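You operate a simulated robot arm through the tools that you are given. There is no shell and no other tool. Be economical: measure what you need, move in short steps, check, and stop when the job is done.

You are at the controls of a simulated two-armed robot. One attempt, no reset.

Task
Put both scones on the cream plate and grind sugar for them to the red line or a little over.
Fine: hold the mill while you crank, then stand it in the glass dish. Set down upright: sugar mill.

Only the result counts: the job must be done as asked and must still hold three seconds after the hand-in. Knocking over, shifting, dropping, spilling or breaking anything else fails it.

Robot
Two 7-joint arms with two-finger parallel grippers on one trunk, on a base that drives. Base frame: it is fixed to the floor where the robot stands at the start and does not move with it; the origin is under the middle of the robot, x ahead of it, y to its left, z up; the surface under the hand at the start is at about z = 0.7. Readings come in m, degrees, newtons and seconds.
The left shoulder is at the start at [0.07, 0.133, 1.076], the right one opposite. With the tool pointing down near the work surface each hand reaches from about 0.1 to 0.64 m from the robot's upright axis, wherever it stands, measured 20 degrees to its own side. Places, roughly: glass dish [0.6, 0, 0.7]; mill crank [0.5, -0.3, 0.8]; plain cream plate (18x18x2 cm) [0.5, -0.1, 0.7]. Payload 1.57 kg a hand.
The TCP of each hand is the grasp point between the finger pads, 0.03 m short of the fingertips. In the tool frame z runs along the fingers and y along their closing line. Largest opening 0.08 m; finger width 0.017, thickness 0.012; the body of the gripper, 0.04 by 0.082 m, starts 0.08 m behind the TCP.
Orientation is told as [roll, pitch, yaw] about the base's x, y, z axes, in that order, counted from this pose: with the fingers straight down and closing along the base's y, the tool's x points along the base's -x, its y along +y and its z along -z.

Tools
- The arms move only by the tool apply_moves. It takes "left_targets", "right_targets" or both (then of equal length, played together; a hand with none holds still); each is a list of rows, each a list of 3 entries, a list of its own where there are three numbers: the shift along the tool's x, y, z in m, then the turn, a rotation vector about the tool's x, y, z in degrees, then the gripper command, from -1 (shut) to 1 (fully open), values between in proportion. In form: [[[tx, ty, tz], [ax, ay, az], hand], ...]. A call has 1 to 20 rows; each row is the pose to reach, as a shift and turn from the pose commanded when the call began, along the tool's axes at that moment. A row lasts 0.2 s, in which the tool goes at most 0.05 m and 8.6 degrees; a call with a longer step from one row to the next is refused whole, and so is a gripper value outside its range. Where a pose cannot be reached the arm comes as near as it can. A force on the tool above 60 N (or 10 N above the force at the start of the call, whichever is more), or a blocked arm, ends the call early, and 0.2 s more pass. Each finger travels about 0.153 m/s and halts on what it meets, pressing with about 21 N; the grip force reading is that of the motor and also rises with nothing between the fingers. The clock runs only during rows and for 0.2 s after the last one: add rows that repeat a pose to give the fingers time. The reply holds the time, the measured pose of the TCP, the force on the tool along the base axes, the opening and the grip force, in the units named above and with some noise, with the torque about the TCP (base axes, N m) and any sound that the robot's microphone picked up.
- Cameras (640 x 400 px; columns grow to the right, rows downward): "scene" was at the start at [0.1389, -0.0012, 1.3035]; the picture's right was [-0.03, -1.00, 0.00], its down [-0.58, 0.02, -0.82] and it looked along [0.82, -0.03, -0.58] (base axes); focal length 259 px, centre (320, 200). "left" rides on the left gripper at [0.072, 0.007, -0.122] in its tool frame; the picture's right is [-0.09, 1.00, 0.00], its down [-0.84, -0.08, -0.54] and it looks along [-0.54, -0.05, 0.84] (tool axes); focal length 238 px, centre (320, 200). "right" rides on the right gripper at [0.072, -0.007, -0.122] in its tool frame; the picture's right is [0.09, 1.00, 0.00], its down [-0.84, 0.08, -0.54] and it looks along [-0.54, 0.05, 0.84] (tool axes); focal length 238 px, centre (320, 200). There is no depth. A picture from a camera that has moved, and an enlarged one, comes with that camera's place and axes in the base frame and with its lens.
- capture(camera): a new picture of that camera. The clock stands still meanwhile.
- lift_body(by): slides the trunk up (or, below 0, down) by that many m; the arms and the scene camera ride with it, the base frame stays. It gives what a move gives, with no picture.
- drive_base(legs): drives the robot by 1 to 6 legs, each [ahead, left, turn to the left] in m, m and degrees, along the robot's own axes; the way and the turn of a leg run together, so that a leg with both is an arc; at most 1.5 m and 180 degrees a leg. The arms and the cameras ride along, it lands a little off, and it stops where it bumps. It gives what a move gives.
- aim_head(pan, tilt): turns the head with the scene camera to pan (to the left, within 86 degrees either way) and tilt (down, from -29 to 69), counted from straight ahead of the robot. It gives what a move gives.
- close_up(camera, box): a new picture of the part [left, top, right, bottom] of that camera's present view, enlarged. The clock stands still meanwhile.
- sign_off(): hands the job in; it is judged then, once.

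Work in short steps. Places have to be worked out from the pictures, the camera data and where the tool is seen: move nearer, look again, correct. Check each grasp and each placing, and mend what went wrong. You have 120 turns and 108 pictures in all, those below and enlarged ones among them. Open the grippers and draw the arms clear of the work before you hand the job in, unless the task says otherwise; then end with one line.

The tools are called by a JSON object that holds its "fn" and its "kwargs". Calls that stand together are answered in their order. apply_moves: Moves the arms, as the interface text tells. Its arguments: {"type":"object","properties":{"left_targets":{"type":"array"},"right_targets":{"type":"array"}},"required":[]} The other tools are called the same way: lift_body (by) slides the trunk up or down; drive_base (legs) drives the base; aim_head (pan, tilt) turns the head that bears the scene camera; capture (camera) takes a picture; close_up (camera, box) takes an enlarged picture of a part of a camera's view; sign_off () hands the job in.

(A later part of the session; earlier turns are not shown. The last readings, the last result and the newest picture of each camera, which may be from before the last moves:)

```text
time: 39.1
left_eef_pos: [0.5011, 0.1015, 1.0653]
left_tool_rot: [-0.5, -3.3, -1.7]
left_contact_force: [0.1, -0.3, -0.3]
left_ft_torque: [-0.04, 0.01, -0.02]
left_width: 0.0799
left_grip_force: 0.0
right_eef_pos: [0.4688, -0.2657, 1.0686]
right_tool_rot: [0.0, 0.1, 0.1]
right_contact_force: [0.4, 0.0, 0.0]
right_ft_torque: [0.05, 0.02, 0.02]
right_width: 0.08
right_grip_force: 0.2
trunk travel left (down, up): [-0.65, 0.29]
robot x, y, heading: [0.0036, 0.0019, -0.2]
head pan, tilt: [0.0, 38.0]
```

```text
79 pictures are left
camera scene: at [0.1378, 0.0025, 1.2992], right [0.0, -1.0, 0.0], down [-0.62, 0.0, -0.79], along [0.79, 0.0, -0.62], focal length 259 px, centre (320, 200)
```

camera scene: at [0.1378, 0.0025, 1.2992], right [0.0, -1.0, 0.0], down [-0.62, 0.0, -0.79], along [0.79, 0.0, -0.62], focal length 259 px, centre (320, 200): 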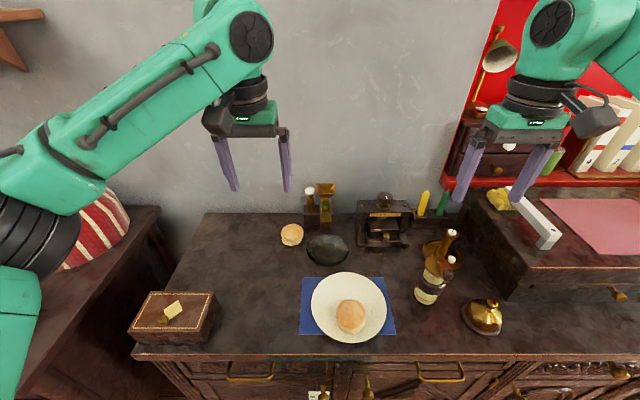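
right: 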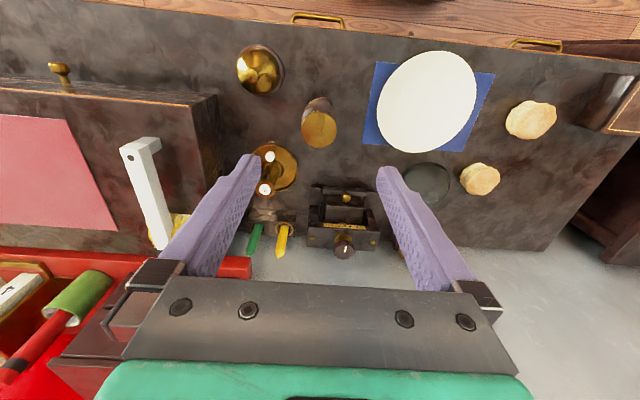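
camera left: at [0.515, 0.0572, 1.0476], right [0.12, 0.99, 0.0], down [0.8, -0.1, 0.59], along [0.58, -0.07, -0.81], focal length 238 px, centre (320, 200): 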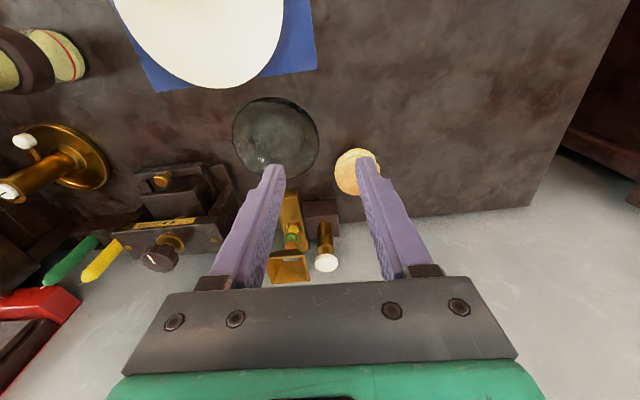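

The left elbow is back on its proper side. I drive 0.14 m forward, so everything lies comfortably in reach.

{"fn": "drive_base", "kwargs": {"legs": [[0.07, 0, 0], [0.07, 0, 0]]}}

{"fn": "capture", "kwargs": {"camera": "scene"}}

{"fn": "capture", "kwargs": {"camera": "left"}}

```text
time: 40.7
left_eef_pos: [0.6379, 0.1015, 1.0665]
left_tool_rot: [-0.4, -3.2, -1.7]
left_contact_force: [0.2, -0.2, -1.1]
left_ft_torque: [-0.05, 0.01, 0.01]
left_width: 0.0798
left_grip_force: 0.0
right_eef_pos: [0.6067, -0.2662, 1.0704]
right_tool_rot: [-0.1, -0.1, 0.1]
right_contact_force: [0.0, -0.3, -0.2]
right_ft_torque: [0.0, -0.03, 0.01]
right_width: 0.08
right_grip_force: 0.0
trunk travel left (down, up): [-0.65, 0.29]
robot x, y, heading: [0.1356, 0.0013, 0.1]
head pan, tilt: [0.0, 38.0]
```

```text
78 pictures are left
camera scene: at [0.2756, 0.002, 1.2995], right [0.0, -1.0, 0.0], down [-0.62, 0.0, -0.79], along [0.79, 0.0, -0.62], focal length 259 px, centre (320, 200)
```

scene: 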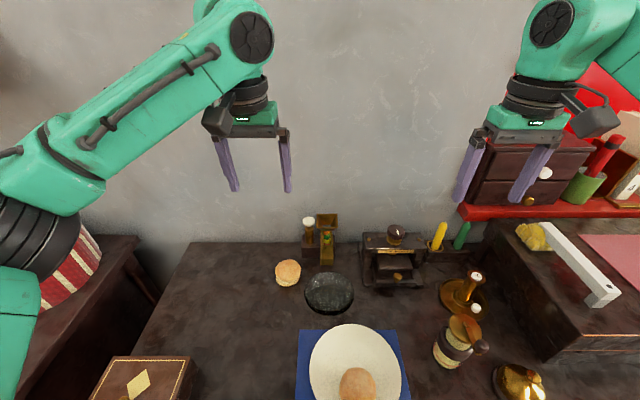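

```text
77 pictures are left
camera left: at [0.5581, 0.1123, 1.183], right [0.12, 0.99, 0.0], down [0.8, -0.1, 0.59], along [0.59, -0.07, -0.81], focal length 238 px, centre (320, 200)
```

left: 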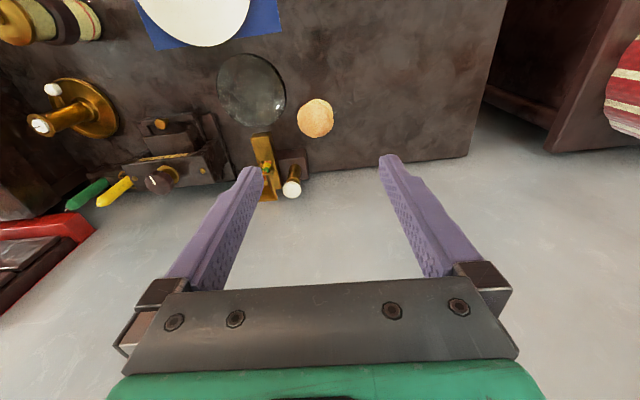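

The scone is at about (0.696,0.087), and its gap to the dish is narrow. I will grip it with the fingers closing along x (yaw −90°). First I level the tool and turn it while high.

{"fn": "apply_moves", "kwargs": {"left_targets": [[[0, 0, 0], [0, 3.2, -1.7], 1], [[0, 0, 0], [0, 3.2, -1.7], 1]]}}

{"fn": "apply_moves", "kwargs": {"left_targets": [[[0, 0, 0.01], [0, 0, 8.5], 1], [[0, 0, 0.02], [0, 0, 17], 1], [[0, 0, 0.03], [0, 0, 25.5], 1], [[0, 0, 0.04], [0, 0, 34], 1], [[-0.01, 0, 0.05], [0, 0, 42.5], 1], [[-0.02, 0, 0.06], [0, 0, 51], 1], [[-0.03, 0, 0.07], [0, 0, 59.5], 1], [[-0.04, 0, 0.08], [0, 0, 68], 1], [[-0.05, -0.006, 0.09], [0, 0, 76.5], 1], [[-0.058, -0.013, 0.1], [0, 0, 85], 1], [[-0.058, -0.013, 0.12], [0, 0, 90], 1]]}}

{"fn": "capture", "kwargs": {"camera": "left"}}

```text
time: 41.3
left_eef_pos: [0.6386, 0.1021, 1.0647]
left_tool_rot: [-0.4, 0.0, 0.0]
left_contact_force: [0.4, 0.2, -0.7]
left_ft_torque: [0.02, 0.04, -0.01]
left_width: 0.08
left_grip_force: 0.0
right_eef_pos: [0.6075, -0.2666, 1.0688]
right_tool_rot: [0.0, 0.0, 0.0]
right_contact_force: [0.0, -0.1, -0.5]
right_ft_torque: [0.0, 0.01, -0.01]
right_width: 0.0801
right_grip_force: 0.1
trunk travel left (down, up): [-0.65, 0.29]
robot x, y, heading: [0.1378, 0.0013, 0.1]
head pan, tilt: [0.0, 38.0]
```

```text
time: 43.7
left_eef_pos: [0.6987, 0.0868, 0.946]
left_tool_rot: [0.2, -0.5, -90.2]
left_contact_force: [1.1, 0.9, -0.2]
left_ft_torque: [-0.02, 0.03, -0.03]
left_width: 0.08
left_grip_force: 0.1
right_eef_pos: [0.607, -0.2649, 1.0689]
right_tool_rot: [0.1, 0.0, 0.1]
right_contact_force: [1.1, 0.0, 0.5]
right_ft_torque: [0.02, -0.01, -0.01]
right_width: 0.0799
right_grip_force: 0.0
trunk travel left (down, up): [-0.65, 0.29]
robot x, y, heading: [0.1399, 0.0006, 0.2]
head pan, tilt: [0.0, 38.0]
```

```text
76 pictures are left
camera left: at [0.7045, 0.1604, 1.0667], right [1.0, -0.1, 0.0], down [-0.08, -0.83, 0.55], along [-0.05, -0.55, -0.84], focal length 238 px, centre (320, 200)
```

left: 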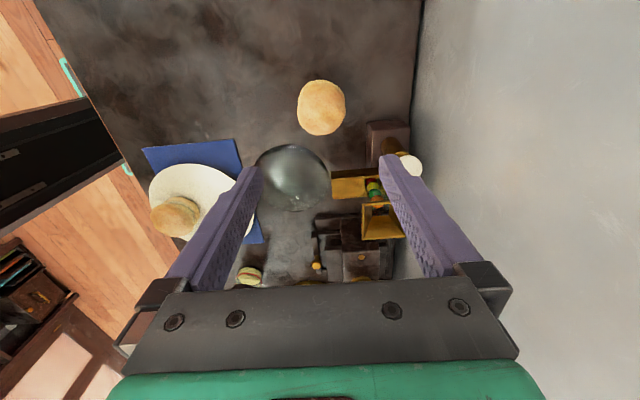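

The scone is at (0.700,0.089), and the path clears the shaker box and the dish. I descend to just above and check.

{"fn": "apply_moves", "kwargs": {"left_targets": [[[0.002, 0.001, 0.04], [0, 0, 0], 1], [[0.002, 0.001, 0.08], [0, 0, 0], 1], [[0.002, 0.001, 0.12], [0, 0, 0], 1], [[0.002, 0.001, 0.155], [0, 0, 0], 1], [[0.002, 0.001, 0.165], [0, 0, 0], 1]]}}

{"fn": "capture", "kwargs": {"camera": "left"}}

{"fn": "capture", "kwargs": {"camera": "scene"}}

```text
time: 44.9
left_eef_pos: [0.6997, 0.0884, 0.7799]
left_tool_rot: [0.1, -0.4, -90.1]
left_contact_force: [0.1, 0.6, -0.3]
left_ft_torque: [-0.01, 0.01, 0.0]
left_width: 0.0799
left_grip_force: 0.0
right_eef_pos: [0.6093, -0.2664, 1.069]
right_tool_rot: [0.0, 0.0, 0.0]
right_contact_force: [-1.2, -0.9, -0.1]
right_ft_torque: [-0.02, -0.02, 0.02]
right_width: 0.0803
right_grip_force: 0.1
trunk travel left (down, up): [-0.65, 0.29]
robot x, y, heading: [0.1387, -0.0008, 0.1]
head pan, tilt: [0.0, 38.0]
```

```text
75 pictures are left
camera left: at [0.7038, 0.1614, 0.9008], right [1.0, -0.09, 0.0], down [-0.08, -0.83, 0.55], along [-0.05, -0.55, -0.84], focal length 238 px, centre (320, 200)
```

left: 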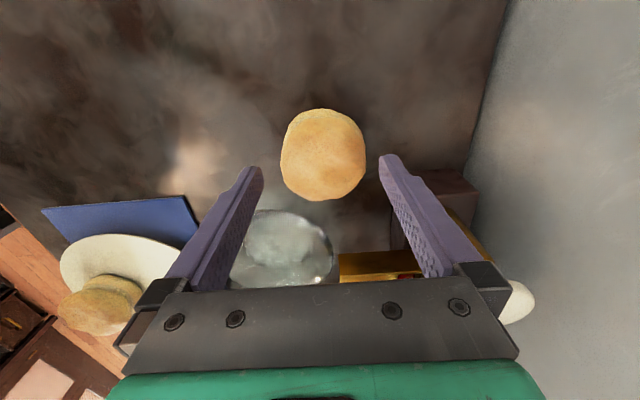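

```text
74 pictures are left
camera scene: at [0.2764, 0.0018, 1.2993], right [0.0, -1.0, 0.0], down [-0.62, 0.0, -0.79], along [0.79, 0.0, -0.62], focal length 259 px, centre (320, 200)
```

scene: 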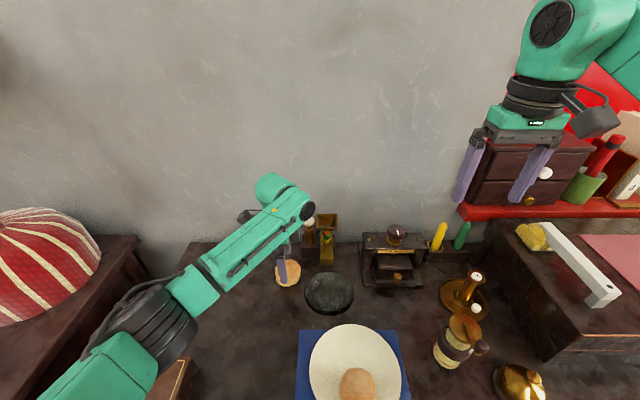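

The scone is centred, with +4 mm in y needed. I descend and grip firmly.

{"fn": "apply_moves", "kwargs": {"left_targets": [[[0.004, 0, 0.02], [0, 0, 0], 1], [[0.004, 0, 0.041], [0, 0, 0], 1], [[0.004, 0, 0.041], [0, 0, 0], 0.4], [[0.004, 0, 0.041], [0, 0, 0], -0.2], [[0.004, 0, 0.041], [0, 0, 0], -0.2]]}}

{"fn": "capture", "kwargs": {"camera": "left"}}

```text
time: 46.1
left_eef_pos: [0.6974, 0.0939, 0.7387]
left_tool_rot: [0.1, -0.4, -90.1]
left_contact_force: [0.8, 0.2, 1.5]
left_ft_torque: [0.09, -0.04, 0.0]
left_width: 0.0649
left_grip_force: 21.0
right_eef_pos: [0.6081, -0.2675, 1.0682]
right_tool_rot: [0.0, 0.0, 0.0]
right_contact_force: [-0.6, -0.2, -0.4]
right_ft_torque: [-0.02, -0.04, -0.01]
right_width: 0.0799
right_grip_force: 0.1
trunk travel left (down, up): [-0.65, 0.29]
robot x, y, heading: [0.1434, 0.0018, 0.1]
head pan, tilt: [0.0, 38.0]
```

```text
73 pictures are left
camera left: at [0.7029, 0.1668, 0.8596], right [1.0, -0.09, 0.0], down [-0.08, -0.83, 0.55], along [-0.05, -0.55, -0.84], focal length 238 px, centre (320, 200)
```

left: 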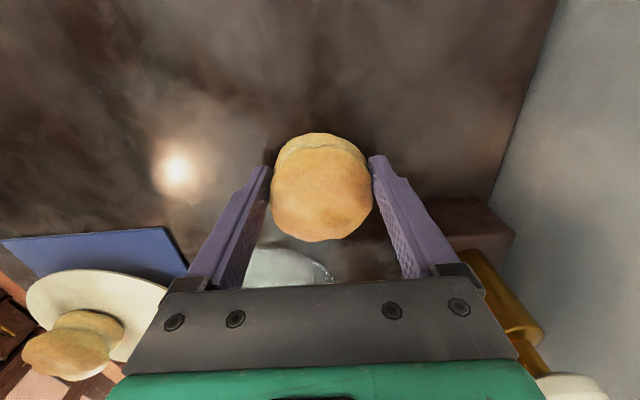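

Gripped, centred. I lift, then carry it to the far half of the plate while turning back to yaw 0.

{"fn": "apply_moves", "kwargs": {"left_targets": [[[0, 0, -0.03], [0, 0, 0], -0.2], [[0, 0, -0.07], [0, 0, 0], -0.2], [[0, 0, -0.1], [0, 0, 0], -0.2], [[0, -0.015, -0.11], [0, 0, -8], -0.2], [[-0.01, -0.03, -0.11], [0, 0, -16], -0.2], [[-0.025, -0.05, -0.11], [0, 0, -24], -0.2], [[-0.04, -0.07, -0.11], [0, 0, -32], -0.2], [[-0.055, -0.09, -0.11], [0, 0, -40], -0.2], [[-0.075, -0.11, -0.11], [0, 0, -48], -0.2], [[-0.095, -0.13, -0.11], [0, 0, -56], -0.2], [[-0.115, -0.15, -0.11], [0, 0, -64], -0.2], [[-0.135, -0.17, -0.11], [0, 0, -72], -0.2], [[-0.15, -0.185, -0.11], [0, 0, -80], -0.2], [[-0.162, -0.195, -0.11], [0, 0, -88], -0.2], [[-0.162, -0.195, -0.11], [0, 0, -90], -0.2]]}}

{"fn": "capture", "kwargs": {"camera": "left"}}

{"fn": "capture", "kwargs": {"camera": "scene"}}

```text
time: 49.3
left_eef_pos: [0.5018, -0.0683, 0.8494]
left_tool_rot: [-0.4, 0.0, 0.0]
left_contact_force: [0.3, -0.2, -0.4]
left_ft_torque: [0.02, -0.01, 0.0]
left_width: 0.0647
left_grip_force: 20.8
right_eef_pos: [0.6081, -0.2664, 1.0693]
right_tool_rot: [0.0, 0.0, 0.1]
right_contact_force: [-0.4, 0.2, -0.4]
right_ft_torque: [-0.01, -0.02, -0.01]
right_width: 0.08
right_grip_force: 0.1
trunk travel left (down, up): [-0.65, 0.29]
robot x, y, heading: [0.1415, 0.0026, 0.1]
head pan, tilt: [0.0, 38.0]
```

```text
72 pictures are left
camera left: at [0.4284, -0.0599, 0.9715], right [0.09, 1.0, -0.01], down [0.84, -0.07, 0.54], along [0.54, -0.06, -0.84], focal length 238 px, centre (320, 200)
```

left: 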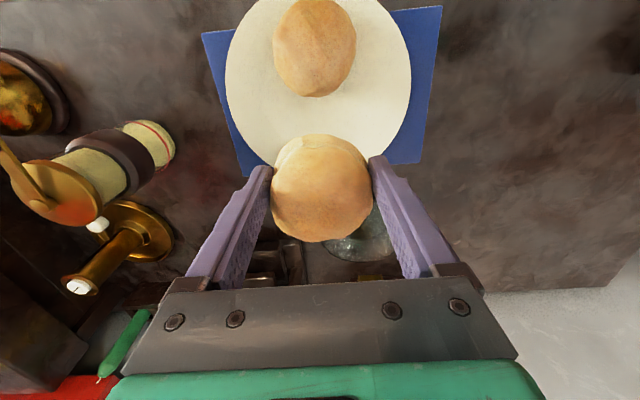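

```text
71 pictures are left
camera scene: at [0.2767, 0.0021, 1.2993], right [0.0, -1.0, 0.0], down [-0.62, 0.0, -0.79], along [0.79, 0.0, -0.62], focal length 259 px, centre (320, 200)
```

scene: 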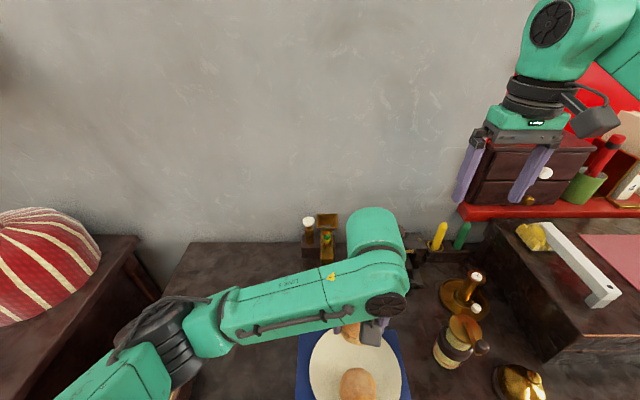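

The position looks right. I lower it to the plate.

{"fn": "apply_moves", "kwargs": {"left_targets": [[[0, 0, 0.04], [0, 0, 0], -0.2], [[0, 0, 0.075], [0, 0, 0], -0.2], [[0, 0, 0.085], [0, 0, 0], -0.2], [[0, 0, 0.09], [0, 0, 0], -0.2], [[0, 0, 0.094], [0, 0, 0], -0.2]]}}

```text
time: 50.5
left_eef_pos: [0.5033, -0.069, 0.756]
left_tool_rot: [-0.4, 0.1, -0.2]
left_contact_force: [-0.5, -0.5, -0.5]
left_ft_torque: [0.03, 0.0, 0.0]
left_width: 0.0647
left_grip_force: 21.1
right_eef_pos: [0.6078, -0.2672, 1.0691]
right_tool_rot: [0.0, 0.0, -0.1]
right_contact_force: [-0.8, 0.0, 0.5]
right_ft_torque: [0.01, 0.0, 0.0]
right_width: 0.08
right_grip_force: 0.2
trunk travel left (down, up): [-0.65, 0.29]
robot x, y, heading: [0.1439, 0.0014, 0.3]
head pan, tilt: [0.0, 38.0]
```

No contact yet, so I go 4 mm further in small steps.

{"fn": "apply_moves", "kwargs": {"left_targets": [[[0, 0, 0.002], [0, 0, 0], -0.2], [[0, 0, 0.004], [0, 0, 0], -0.2]]}}

```text
time: 51.1
left_eef_pos: [0.5026, -0.0687, 0.7537]
left_tool_rot: [-0.5, -0.3, 0.0]
left_contact_force: [2.3, 1.3, 12.1]
left_ft_torque: [0.45, -0.2, -0.05]
left_width: 0.065
left_grip_force: 21.4
right_eef_pos: [0.6066, -0.2666, 1.0694]
right_tool_rot: [0.0, -0.1, 0.0]
right_contact_force: [0.2, 1.2, 0.6]
right_ft_torque: [0.01, 0.04, 0.01]
right_width: 0.0802
right_grip_force: 0.1
trunk travel left (down, up): [-0.65, 0.29]
robot x, y, heading: [0.1422, 0.0013, 0.0]
head pan, tilt: [0.0, 38.0]
```

Contact. I open and rise.

{"fn": "apply_moves", "kwargs": {"left_targets": [[[0, 0, -0.001], [0, 0, 0], 0.6], [[0, 0, -0.001], [0, 0, 0], 1], [[0, 0, -0.001], [0, 0, 0], 1], [[0, 0, -0.03], [0, 0, 0], 1], [[0, 0, -0.07], [0, 0, 0], 1], [[0, 0, -0.11], [0, 0, 0], 1], [[0, 0, -0.15], [0, 0, 0], 1]]}}

{"fn": "capture", "kwargs": {"camera": "left"}}

```text
time: 52.7
left_eef_pos: [0.5015, -0.0688, 0.9027]
left_tool_rot: [-0.4, 0.0, -0.2]
left_contact_force: [0.6, 0.1, 0.1]
left_ft_torque: [-0.01, 0.02, -0.01]
left_width: 0.0799
left_grip_force: 0.1
right_eef_pos: [0.6073, -0.2664, 1.0686]
right_tool_rot: [0.1, 0.0, 0.0]
right_contact_force: [-0.6, 0.2, 0.2]
right_ft_torque: [0.02, 0.0, 0.02]
right_width: 0.0799
right_grip_force: 0.0
trunk travel left (down, up): [-0.65, 0.29]
robot x, y, heading: [0.1348, -0.0025, 0.3]
head pan, tilt: [0.0, 38.0]
```

```text
70 pictures are left
camera left: at [0.4278, -0.0607, 1.0237], right [0.09, 1.0, -0.01], down [0.84, -0.08, 0.54], along [0.54, -0.06, -0.84], focal length 238 px, centre (320, 200)
```

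left: 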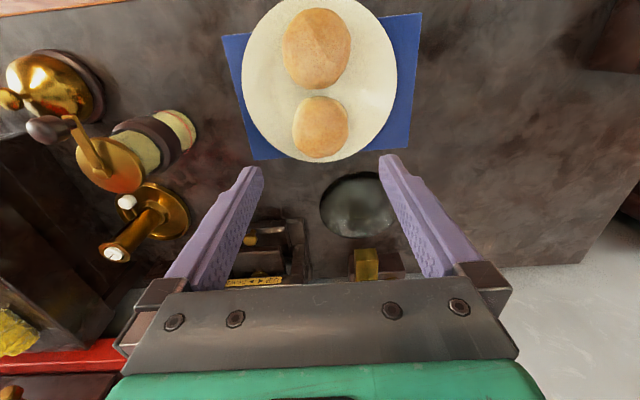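

Both scones lie on the plate. Now I study the mill closely.

{"fn": "close_up", "kwargs": {"camera": "left", "box": [10, 90, 210, 215]}}

{"fn": "close_up", "kwargs": {"camera": "scene", "box": [410, 290, 530, 390]}}

```text
3.20 times, centred on (110, 152) of left
camera zoom: at [0.4278, -0.0607, 1.0237], right [0.09, 1.0, -0.01], down [0.84, -0.08, 0.54], along [0.54, -0.06, -0.84], focal length 763 px, centre (992, 352)
```

zoom: 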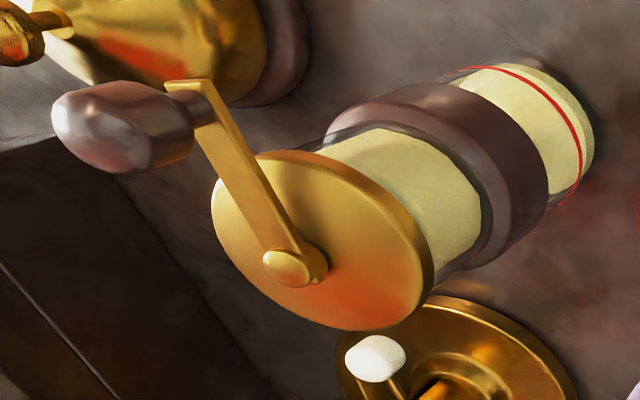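

```text
4.00 times, centred on (470, 340) of scene
camera zoom: at [0.2761, 0.0016, 1.2993], right [0.0, -1.0, 0.0], down [-0.62, 0.0, -0.79], along [0.79, 0.0, -0.62], focal length 1036 px, centre (-280, -360)
```

zoom: 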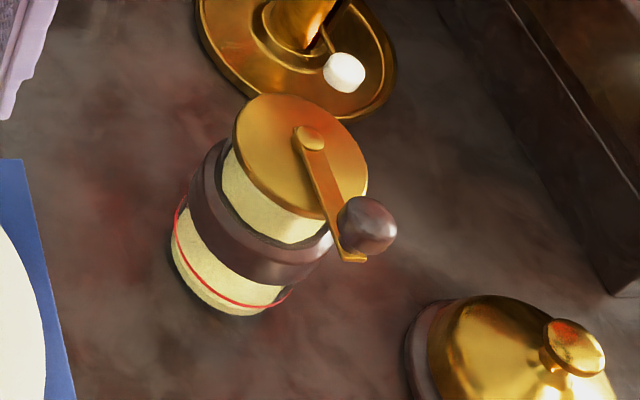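

I raise the left hand clear, then shift the base back and to the right so the mill lies in the middle between both arms.

{"fn": "apply_moves", "kwargs": {"left_targets": [[[0, 0.03, -0.035], [0, 0, 0], 1], [[0, 0.06, -0.07], [0, 0, 0], 1], [[0, 0.09, -0.105], [0, 0, 0], 1], [[0, 0.12, -0.14], [0, 0, 0], 1], [[0, 0.15, -0.16], [0, 0, 0], 1]]}}

{"fn": "drive_base", "kwargs": {"legs": [[-0.1, 0, 0], [0, -0.2, 0]]}}

{"fn": "capture", "kwargs": {"camera": "scene"}}

{"fn": "capture", "kwargs": {"camera": "right"}}

```text
time: 53.9
left_eef_pos: [0.4999, 0.0813, 1.0618]
left_tool_rot: [-0.5, -0.2, -0.1]
left_contact_force: [0.8, 0.4, 0.0]
left_ft_torque: [-0.01, -0.03, -0.03]
left_width: 0.0799
left_grip_force: 0.1
right_eef_pos: [0.6071, -0.2662, 1.0694]
right_tool_rot: [-0.1, 0.0, 0.0]
right_contact_force: [-0.5, 0.8, -0.8]
right_ft_torque: [0.01, -0.02, 0.02]
right_width: 0.0802
right_grip_force: 0.0
trunk travel left (down, up): [-0.65, 0.29]
robot x, y, heading: [0.1365, 0.0032, -0.1]
head pan, tilt: [0.0, 38.0]
```

```text
time: 56.2
left_eef_pos: [0.4025, -0.1228, 1.0602]
left_tool_rot: [-0.5, -0.1, -0.3]
left_contact_force: [-0.5, -0.3, 0.3]
left_ft_torque: [-0.02, 0.03, 0.04]
left_width: 0.0799
left_grip_force: 0.0
right_eef_pos: [0.5071, -0.4698, 1.0694]
right_tool_rot: [0.0, -0.1, -0.3]
right_contact_force: [0.5, -0.8, -0.1]
right_ft_torque: [-0.01, 0.0, 0.02]
right_width: 0.0802
right_grip_force: 0.0
trunk travel left (down, up): [-0.65, 0.29]
robot x, y, heading: [0.0385, -0.201, -0.1]
head pan, tilt: [0.0, 38.0]
```

```text
67 pictures are left
camera scene: at [0.1763, -0.1993, 1.2993], right [-0.01, -1.0, 0.0], down [-0.62, 0.0, -0.79], along [0.79, 0.0, -0.62], focal length 259 px, centre (320, 200)
```

scene: 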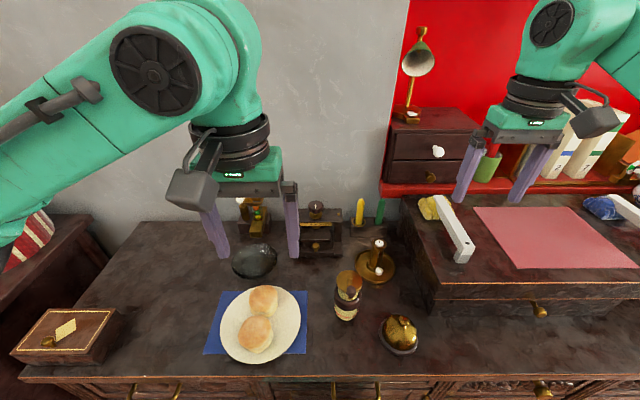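

```text
66 pictures are left
camera right: at [0.4347, -0.4756, 1.1896], right [-0.09, 1.0, 0.0], down [0.84, 0.07, 0.54], along [0.54, 0.05, -0.84], focal length 238 px, centre (320, 200)
```

right: 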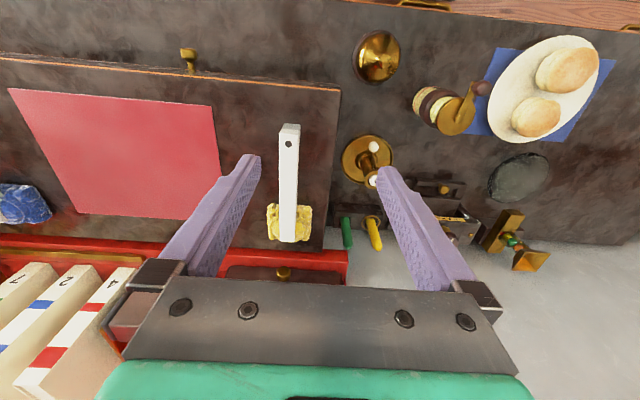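

The mill stands at about (0.498,−0.26), with its vertical crank knob at (0.461,−0.266,≈0.85). I back off slightly and bring the right hand to a near-horizontal pose in front of the mill to look and then grip.

{"fn": "drive_base", "kwargs": {"legs": [[-0.06, 0, 0]]}}

{"fn": "apply_moves", "kwargs": {"right_targets": [[[0.011, 0.026, 0.01], [0, -8.1, 0], 1], [[0.022, 0.052, 0.02], [0, -16.2, 0], 1], [[0.033, 0.078, 0.03], [0, -24.3, 0], 1], [[0.044, 0.104, 0.04], [0, -32.4, 0], 1], [[0.055, 0.13, 0.05], [0, -40.5, 0], 1], [[0.066, 0.156, 0.06], [0, -48.6, 0], 1], [[0.077, 0.182, 0.07], [0, -56.8, 0], 1], [[0.087, 0.208, 0.08], [0, -65, 0], 1], [[0.087, 0.208, 0.12], [0, -65, 0], 1], [[0.087, 0.208, 0.16], [0, -65, 0], 1], [[0.087, 0.208, 0.2], [0, -65, 0], 1], [[0.087, 0.208, 0.22], [0, -65, 0], 1]]}}

{"fn": "capture", "kwargs": {"camera": "right"}}

{"fn": "capture", "kwargs": {"camera": "scene"}}

```text
time: 57.2
left_eef_pos: [0.345, -0.1218, 1.0598]
left_tool_rot: [-0.4, 0.1, -0.4]
left_contact_force: [0.3, 0.0, -0.3]
left_ft_torque: [0.01, 0.0, -0.03]
left_width: 0.0798
left_grip_force: 0.1
right_eef_pos: [0.4479, -0.47, 1.0677]
right_tool_rot: [0.0, 0.1, -0.4]
right_contact_force: [0.1, 0.1, -0.3]
right_ft_torque: [0.02, -0.03, -0.02]
right_width: 0.0798
right_grip_force: 0.2
trunk travel left (down, up): [-0.65, 0.29]
robot x, y, heading: [-0.0203, -0.201, -0.5]
head pan, tilt: [0.0, 38.0]
```

```text
time: 59.8
left_eef_pos: [0.3435, -0.1243, 1.0604]
left_tool_rot: [-0.3, -0.1, -0.4]
left_contact_force: [-0.4, 0.1, -0.5]
left_ft_torque: [-0.01, 0.02, 0.01]
left_width: 0.0799
left_grip_force: 0.0
right_eef_pos: [0.3604, -0.2613, 0.8486]
right_tool_rot: [0.0, -64.9, -0.4]
right_contact_force: [-0.1, -0.2, 0.2]
right_ft_torque: [0.03, 0.02, 0.01]
right_width: 0.0799
right_grip_force: 0.0
trunk travel left (down, up): [-0.65, 0.29]
robot x, y, heading: [-0.0205, -0.1982, -0.3]
head pan, tilt: [0.0, 38.0]
```

```text
65 pictures are left
camera right: at [0.2206, -0.2668, 0.8335], right [-0.03, 1.0, -0.08], down [-0.14, 0.08, 0.99], along [0.99, 0.04, 0.13], focal length 238 px, centre (320, 200)
```

right: 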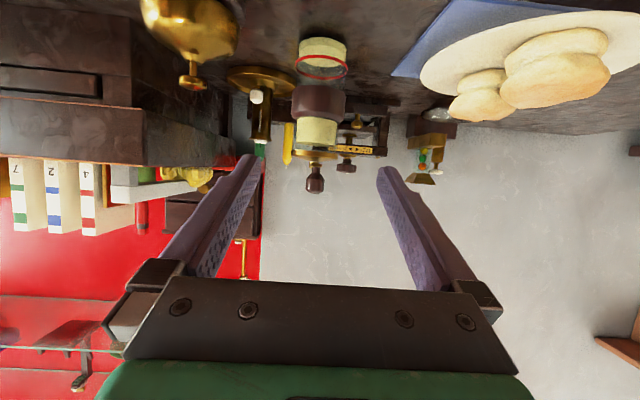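

```text
64 pictures are left
camera scene: at [0.1172, -0.2002, 1.2993], right [-0.01, -1.0, 0.0], down [-0.62, 0.0, -0.79], along [0.79, 0.0, -0.62], focal length 259 px, centre (320, 200)
```

scene: 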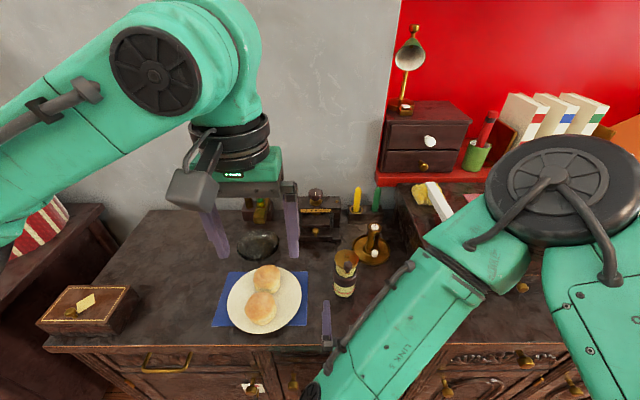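

The pose works. I zoom in on the mill from this near-horizontal view, which is upside down.

{"fn": "close_up", "kwargs": {"camera": "right", "box": [260, 20, 390, 210]}}

```text
2.11 times, centred on (325, 115) of right
camera zoom: at [0.2206, -0.2668, 0.8335], right [-0.03, 1.0, -0.08], down [-0.14, 0.08, 0.99], along [0.99, 0.04, 0.13], focal length 502 px, centre (310, 379)
```

zoom: 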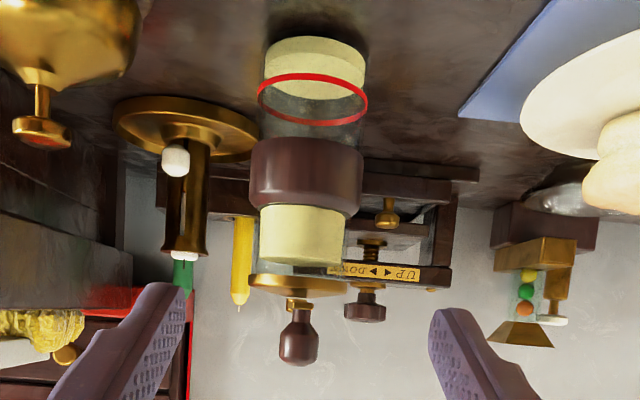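

The lower chamber's sugar sits about 1 cm below the red line, and the mill axis is at y≈−0.265. I lower the right hand to band height and advance until just short of the mill.

{"fn": "apply_moves", "kwargs": {"right_targets": [[[0.0415, -0.002, 0.0194], [0, 0, 0], 1], [[0.083, -0.004, 0.0387], [0, 0, 0], 1], [[0.0685, -0.004, 0.0697], [0, 0, 0], 1], [[0.056, -0.004, 0.0967], [0, 0, 0], 1]]}}

{"fn": "capture", "kwargs": {"camera": "right"}}

```text
time: 60.8
left_eef_pos: [0.3433, -0.1226, 1.06]
left_tool_rot: [-0.3, 0.0, -0.4]
left_contact_force: [0.9, -0.1, 0.0]
left_ft_torque: [0.01, 0.01, 0.0]
left_width: 0.0799
left_grip_force: 0.1
right_eef_pos: [0.4237, -0.2682, 0.7556]
right_tool_rot: [0.0, -65.0, -0.3]
right_contact_force: [0.2, -0.2, 0.2]
right_ft_torque: [0.0, -0.01, 0.0]
right_width: 0.0796
right_grip_force: 0.1
trunk travel left (down, up): [-0.65, 0.29]
robot x, y, heading: [-0.0221, -0.2001, -0.3]
head pan, tilt: [0.0, 38.0]
```

```text
62 pictures are left
camera right: at [0.2837, -0.2725, 0.7407], right [-0.03, 1.0, -0.08], down [-0.14, 0.08, 0.99], along [0.99, 0.04, 0.13], focal length 238 px, centre (320, 200)
```

right: 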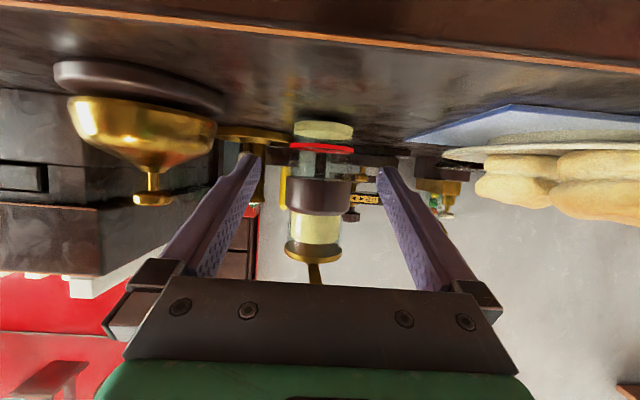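

The mill sits between the fingers, and I correct y by +3 mm. I advance around the band and close.

{"fn": "apply_moves", "kwargs": {"right_targets": [[[-0.0116, 0.003, 0.0218], [0, 0, 0], 1], [[-0.0232, 0.003, 0.0436], [0, 0, 0], 1], [[-0.0349, 0.003, 0.0654], [0, 0, 0], 1], [[-0.0349, 0.003, 0.0654], [0, 0, 0], 0.6], [[-0.0349, 0.003, 0.0654], [0, 0, 0], 0.2], [[-0.0349, 0.003, 0.0654], [0, 0, 0], -0.3], [[-0.0349, 0.003, 0.0654], [0, 0, 0], -0.3]]}}

{"fn": "capture", "kwargs": {"camera": "right"}}

{"fn": "capture", "kwargs": {"camera": "scene"}}

```text
time: 62.4
left_eef_pos: [0.3429, -0.1226, 1.06]
left_tool_rot: [-0.5, 0.0, -0.5]
left_contact_force: [-0.2, -0.4, -0.9]
left_ft_torque: [0.0, 0.02, -0.03]
left_width: 0.0801
left_grip_force: 0.0
right_eef_pos: [0.4994, -0.2646, 0.7596]
right_tool_rot: [-0.1, -65.0, -0.4]
right_contact_force: [0.9, -0.1, 0.3]
right_ft_torque: [0.05, -0.07, -0.01]
right_width: 0.059
right_grip_force: 21.4
trunk travel left (down, up): [-0.65, 0.29]
robot x, y, heading: [-0.0191, -0.1969, -0.4]
head pan, tilt: [0.0, 38.0]
```

```text
61 pictures are left
camera right: at [0.3592, -0.2693, 0.7439], right [-0.03, 1.0, -0.08], down [-0.14, 0.08, 0.99], along [0.99, 0.04, 0.13], focal length 238 px, centre (320, 200)
```

right: 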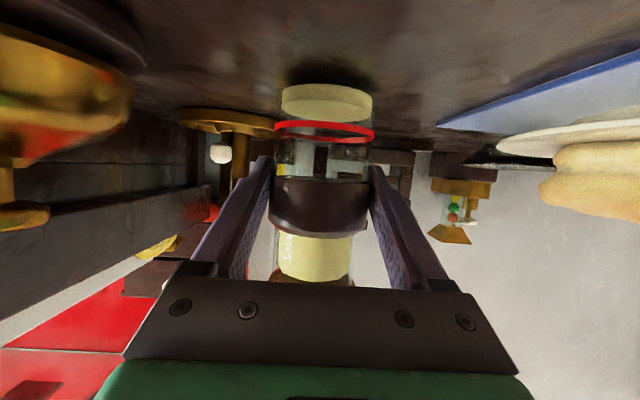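

```text
60 pictures are left
camera scene: at [0.1171, -0.1998, 1.2993], right [-0.01, -1.0, 0.0], down [-0.62, 0.0, -0.79], along [0.79, 0.0, -0.62], focal length 259 px, centre (320, 200)
```

scene: 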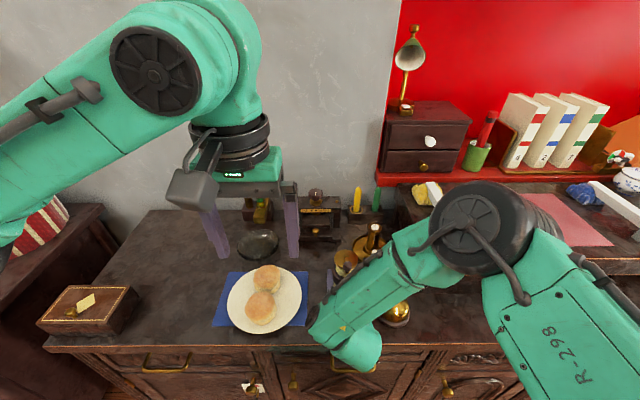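

The mill is held at 0.059 m and the right camera shows the line and sugar level well. I bring the left hand over the knob, turned by −90° so its camera points away from the right arm.

{"fn": "apply_moves", "kwargs": {"left_targets": [[[0, 0, 0], [0, 0, 8], 1], [[0, -0.01, 0], [0, 0, 16], 1], [[-0.01, -0.02, 0], [0, 0, 24], 1], [[-0.03, -0.04, 0], [0, 0, 32], 1], [[-0.05, -0.06, 0], [0, 0, 40], 1], [[-0.07, -0.08, 0], [0, 0, 48], 1], [[-0.09, -0.1, 0.0], [0, 0, 56], 1], [[-0.11, -0.12, 0.0], [0, 0, 64], 1], [[-0.118, -0.138, 0.02], [0, 0, 72], 1], [[-0.118, -0.143, 0.05], [0, 0, 80], 1], [[-0.118, -0.143, 0.08], [0, 0, 88], 1], [[-0.118, -0.143, 0.1], [0, 0, 89.5], 1]]}}

{"fn": "capture", "kwargs": {"camera": "left"}}

{"fn": "capture", "kwargs": {"camera": "scene"}}

```text
time: 65.0
left_eef_pos: [0.4598, -0.2669, 0.9622]
left_tool_rot: [0.0, -0.4, -90.1]
left_contact_force: [0.2, 0.6, -0.6]
left_ft_torque: [0.01, 0.0, 0.04]
left_width: 0.0799
left_grip_force: 0.1
right_eef_pos: [0.4986, -0.2643, 0.7582]
right_tool_rot: [0.0, -65.0, -0.3]
right_contact_force: [0.5, 0.0, -0.1]
right_ft_torque: [0.02, 0.02, 0.02]
right_width: 0.0593
right_grip_force: 21.1
trunk travel left (down, up): [-0.65, 0.29]
robot x, y, heading: [-0.0196, -0.2044, -0.5]
head pan, tilt: [0.0, 38.0]
```

```text
59 pictures are left
camera left: at [0.4648, -0.1942, 1.0822], right [1.0, -0.09, 0.0], down [-0.08, -0.83, 0.55], along [-0.05, -0.55, -0.84], focal length 238 px, centre (320, 200)
```

left: 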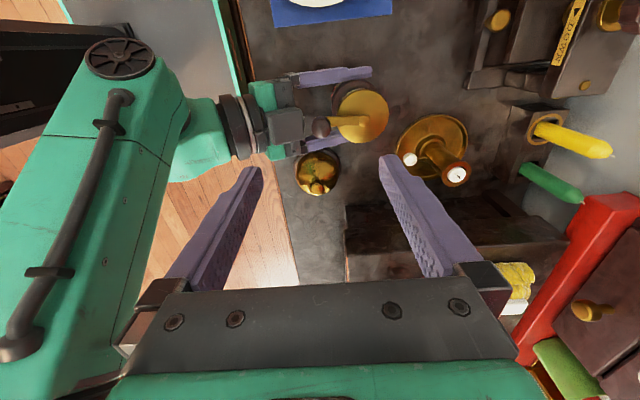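

```text
58 pictures are left
camera scene: at [0.1168, -0.1999, 1.2993], right [-0.01, -1.0, 0.0], down [-0.62, 0.0, -0.79], along [0.79, 0.0, -0.62], focal length 259 px, centre (320, 200)
```

scene: 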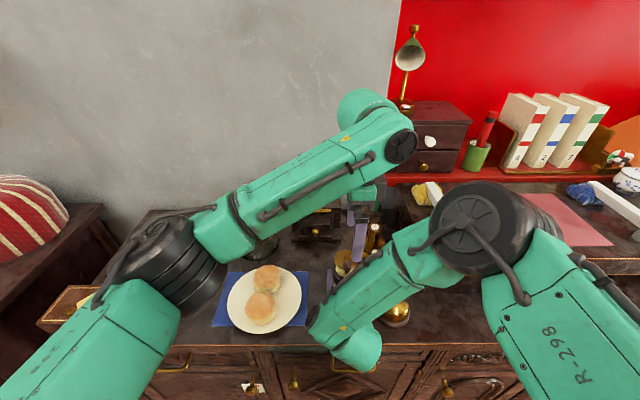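

{"fn": "close_up", "kwargs": {"camera": "left", "box": [280, 70, 420, 160]}}

```text
4.44 times, centred on (350, 115) of left
camera zoom: at [0.4648, -0.1942, 1.0822], right [1.0, -0.09, 0.0], down [-0.08, -0.83, 0.55], along [-0.05, -0.55, -0.84], focal length 1059 px, centre (187, 578)
```

zoom: 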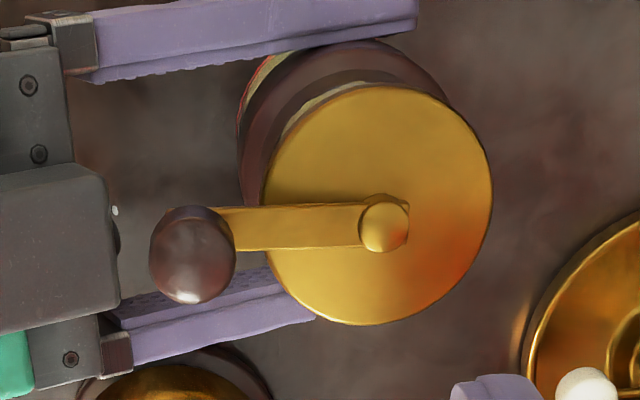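

The mill axis is at about (0.504,−0.264) and the knob at (0.460,−0.263), giving a crank radius of about 0.044 m. I narrow the left fingers, descend around the knob and grip it.

{"fn": "apply_moves", "kwargs": {"left_targets": [[[0.004, 0, 0.02], [0, 0, 0], 0.2], [[0.004, 0, 0.04], [0, 0, 0], -0.1], [[0.004, 0, 0.055], [0, 0, 0], -0.1]]}}

{"fn": "capture", "kwargs": {"camera": "left"}}

```text
time: 65.8
left_eef_pos: [0.4599, -0.2645, 0.9069]
left_tool_rot: [0.0, -0.4, -89.9]
left_contact_force: [-0.1, 0.3, -0.2]
left_ft_torque: [-0.03, -0.01, -0.02]
left_width: 0.036
left_grip_force: 0.1
right_eef_pos: [0.4992, -0.264, 0.7583]
right_tool_rot: [-0.1, -64.9, -0.3]
right_contact_force: [-0.4, -0.7, 0.3]
right_ft_torque: [-0.01, -0.01, 0.01]
right_width: 0.059
right_grip_force: 21.0
trunk travel left (down, up): [-0.65, 0.29]
robot x, y, heading: [-0.0207, -0.2021, -0.2]
head pan, tilt: [0.0, 38.0]
```

```text
56 pictures are left
camera left: at [0.4643, -0.1906, 1.0275], right [1.0, -0.09, 0.0], down [-0.08, -0.83, 0.55], along [-0.05, -0.55, -0.84], focal length 238 px, centre (320, 200)
```

left: 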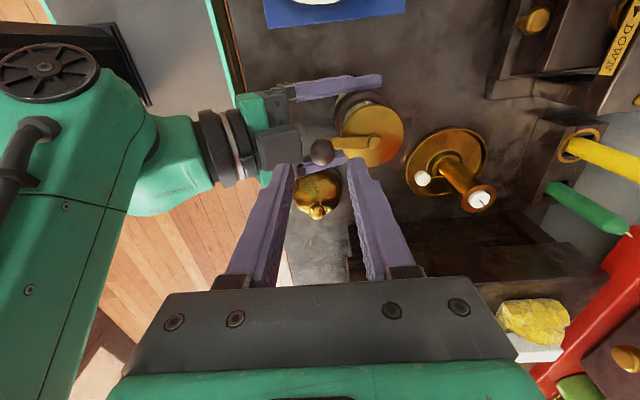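

The knob lies between the fingertips. I descend 4 cm and close.

{"fn": "apply_moves", "kwargs": {"left_targets": [[[0.002, 0, 0.02], [0, 0, 0], -0.1], [[0.002, 0, 0.039], [0, 0, 0], -0.1], [[0.002, 0, 0.039], [0, 0, 0], -0.6], [[0.002, 0, 0.039], [0, 0, 0], -1], [[0.002, 0, 0.039], [0, 0, 0], -1]]}}

{"fn": "close_up", "kwargs": {"camera": "left", "box": [240, 90, 440, 230]}}

{"fn": "close_up", "kwargs": {"camera": "right", "box": [240, 60, 410, 200]}}

```text
time: 67.0
left_eef_pos: [0.4606, -0.2632, 0.8689]
left_tool_rot: [0.0, -0.4, -89.9]
left_contact_force: [7.2, 1.6, 0.5]
left_ft_torque: [-0.06, -0.28, 0.04]
left_width: 0.0178
left_grip_force: 20.6
right_eef_pos: [0.4988, -0.2652, 0.7584]
right_tool_rot: [0.0, -65.1, -0.2]
right_contact_force: [-6.2, -2.8, 4.2]
right_ft_torque: [0.16, -0.38, 0.03]
right_width: 0.0592
right_grip_force: 20.8
trunk travel left (down, up): [-0.65, 0.29]
robot x, y, heading: [-0.0228, -0.2017, -0.0]
head pan, tilt: [0.0, 38.0]
```

```text
2.86 times, centred on (340, 160) of left
camera zoom: at [0.4655, -0.1901, 0.9892], right [1.0, -0.09, 0.0], down [-0.08, -0.83, 0.55], along [-0.05, -0.55, -0.84], focal length 681 px, centre (263, 314)
```

zoom: 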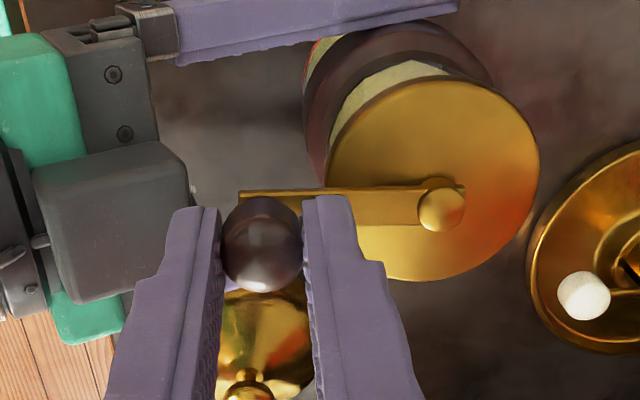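

```text
2.86 times, centred on (325, 130) of right
camera zoom: at [0.3587, -0.2693, 0.744], right [-0.03, 1.0, -0.08], down [-0.14, 0.08, 0.99], along [0.99, 0.04, 0.13], focal length 681 px, centre (306, 400)
```

zoom: 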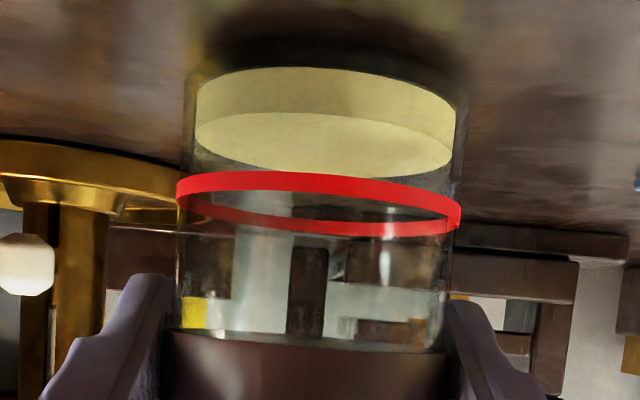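

There is an excellent view of the level: the sugar is about 40 % of the way to the line. I try a clockwise quarter turn of the crank.

{"fn": "apply_moves", "kwargs": {"left_targets": [[[0.015, 0.0034, 0], [0, 0, 0], -1], [[0.0278, 0.0117, 0], [0, 0, 0], -1], [[0.0369, 0.0239, 0], [0, 0, 0], -1], [[0.0414, 0.0384, 0], [0, 0, 0], -1]]}}

{"fn": "close_up", "kwargs": {"camera": "left", "box": [220, 90, 440, 230]}}

{"fn": "close_up", "kwargs": {"camera": "right", "box": [240, 60, 410, 200]}}

```text
time: 68.0
left_eef_pos: [0.4993, -0.2204, 0.8684]
left_tool_rot: [0.0, -0.3, -89.9]
left_contact_force: [-4.8, 3.7, -1.6]
left_ft_torque: [0.46, 0.54, -0.1]
left_width: 0.0181
left_grip_force: 21.2
right_eef_pos: [0.4995, -0.2646, 0.7598]
right_tool_rot: [-0.1, -65.3, -0.6]
right_contact_force: [5.0, -3.8, 5.6]
right_ft_torque: [0.2, -0.18, -0.06]
right_width: 0.0586
right_grip_force: 20.6
trunk travel left (down, up): [-0.65, 0.29]
robot x, y, heading: [-0.0244, -0.1993, -0.5]
head pan, tilt: [0.0, 38.0]
```

```text
2.86 times, centred on (330, 160) of left
camera zoom: at [0.5035, -0.1476, 0.9895], right [1.0, -0.09, 0.0], down [-0.07, -0.83, 0.55], along [-0.05, -0.54, -0.84], focal length 681 px, centre (291, 314)
```

zoom: 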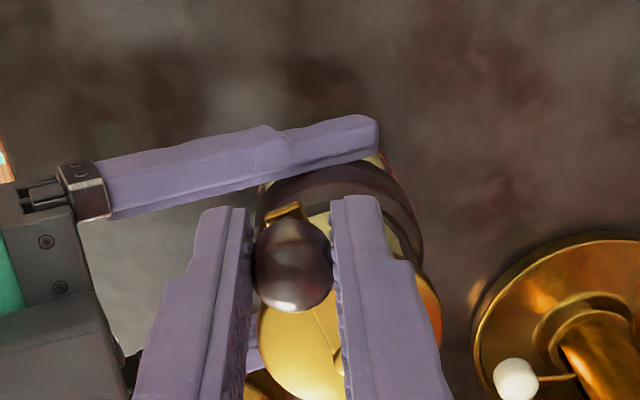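

```text
2.86 times, centred on (325, 130) of right
camera zoom: at [0.3597, -0.2695, 0.7446], right [-0.03, 1.0, -0.08], down [-0.14, 0.08, 0.99], along [0.99, 0.04, 0.14], focal length 681 px, centre (306, 400)
```

zoom: 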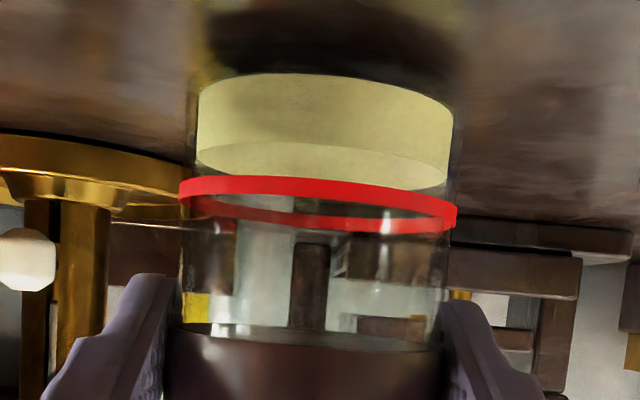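

Clockwise grinds sugar, and the level rose by about 23 px of the roughly 65 px needed. I continue another 80°.

{"fn": "apply_moves", "kwargs": {"left_targets": [[[-0.0008, 0.0152, 0], [0, 0, 0], -1], [[-0.0068, 0.0292, 0], [0, 0, 0], -1], [[-0.0171, 0.0403, 0], [0, 0, 0], -1], [[-0.0307, 0.0472, 0], [0, 0, 0], -1]]}}

{"fn": "close_up", "kwargs": {"camera": "left", "box": [220, 90, 440, 230]}}

{"fn": "close_up", "kwargs": {"camera": "right", "box": [240, 60, 410, 200]}}

```text
time: 69.0
left_eef_pos: [0.5416, -0.2484, 0.8693]
left_tool_rot: [0.4, -0.4, -89.8]
left_contact_force: [7.7, 8.0, 0.3]
left_ft_torque: [0.39, -0.35, -0.12]
left_width: 0.0176
left_grip_force: 21.0
left hand out of reach, approached as far as the arm can: row 4
right_eef_pos: [0.4974, -0.2655, 0.7576]
right_tool_rot: [0.0, -65.0, -0.3]
right_contact_force: [-7.0, -11.0, 7.6]
right_ft_torque: [0.22, -0.42, -0.08]
right_width: 0.0587
right_grip_force: 21.0
trunk travel left (down, up): [-0.65, 0.29]
robot x, y, heading: [-0.0219, -0.1977, -0.4]
head pan, tilt: [0.0, 38.0]
```

```text
2.86 times, centred on (330, 160) of left
camera zoom: at [0.5462, -0.1756, 0.9904], right [1.0, -0.09, 0.01], down [-0.08, -0.83, 0.55], along [-0.04, -0.54, -0.84], focal length 681 px, centre (291, 314)
```

zoom: 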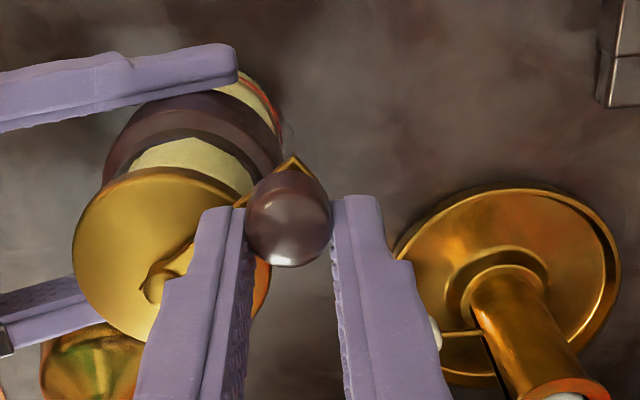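

```text
2.86 times, centred on (325, 130) of right
camera zoom: at [0.3573, -0.2698, 0.7439], right [-0.03, 1.0, -0.08], down [-0.14, 0.08, 0.99], along [0.99, 0.04, 0.13], focal length 681 px, centre (306, 400)
```

zoom: 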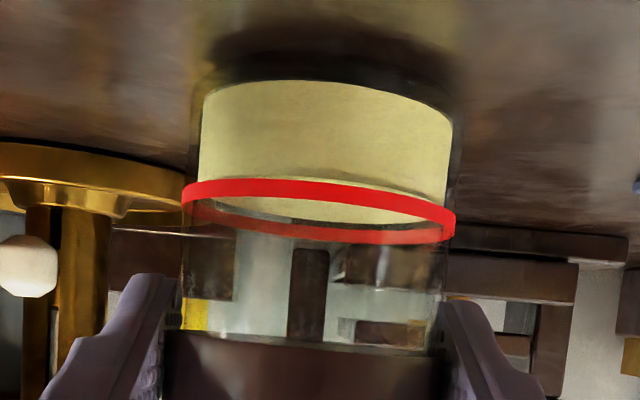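

The level is just at the lower edge of the line, and roughly 40° more is needed. The left arm is at its reach limit, so I tilt the left hand 12° in the grip to gain reach.

{"fn": "apply_moves", "kwargs": {"left_targets": [[[0, -0.001, 0], [-4, 0, 0], -1], [[0, -0.002, 0], [-8, 0, 0], -1], [[0, -0.004, 0], [-12, 0, 0], -1]]}}

{"fn": "close_up", "kwargs": {"camera": "left", "box": [220, 90, 440, 230]}}

```text
time: 69.8
left_eef_pos: [0.5385, -0.2501, 0.8676]
left_tool_rot: [12.0, -0.5, -89.9]
left_contact_force: [-0.7, -1.0, -0.2]
left_ft_torque: [0.03, -0.01, 0.02]
left_width: 0.0001
left_grip_force: 21.0
left hand out of reach, approached as far as the arm can: row 1
right_eef_pos: [0.4983, -0.2635, 0.7597]
right_tool_rot: [0.1, -65.0, -0.2]
right_contact_force: [0.3, 1.8, -2.4]
right_ft_torque: [0.0, -0.01, 0.03]
right_width: 0.0587
right_grip_force: 21.2
trunk travel left (down, up): [-0.65, 0.29]
robot x, y, heading: [-0.02, -0.1985, -0.3]
head pan, tilt: [0.0, 38.0]
```

```text
2.86 times, centred on (330, 160) of left
camera zoom: at [0.5172, -0.1762, 0.9868], right [0.97, -0.09, 0.21], down [-0.19, -0.83, 0.52], along [0.13, -0.55, -0.83], focal length 681 px, centre (291, 314)
```

zoom: 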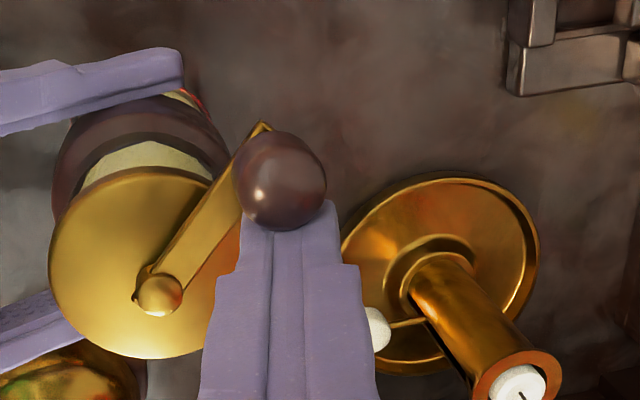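

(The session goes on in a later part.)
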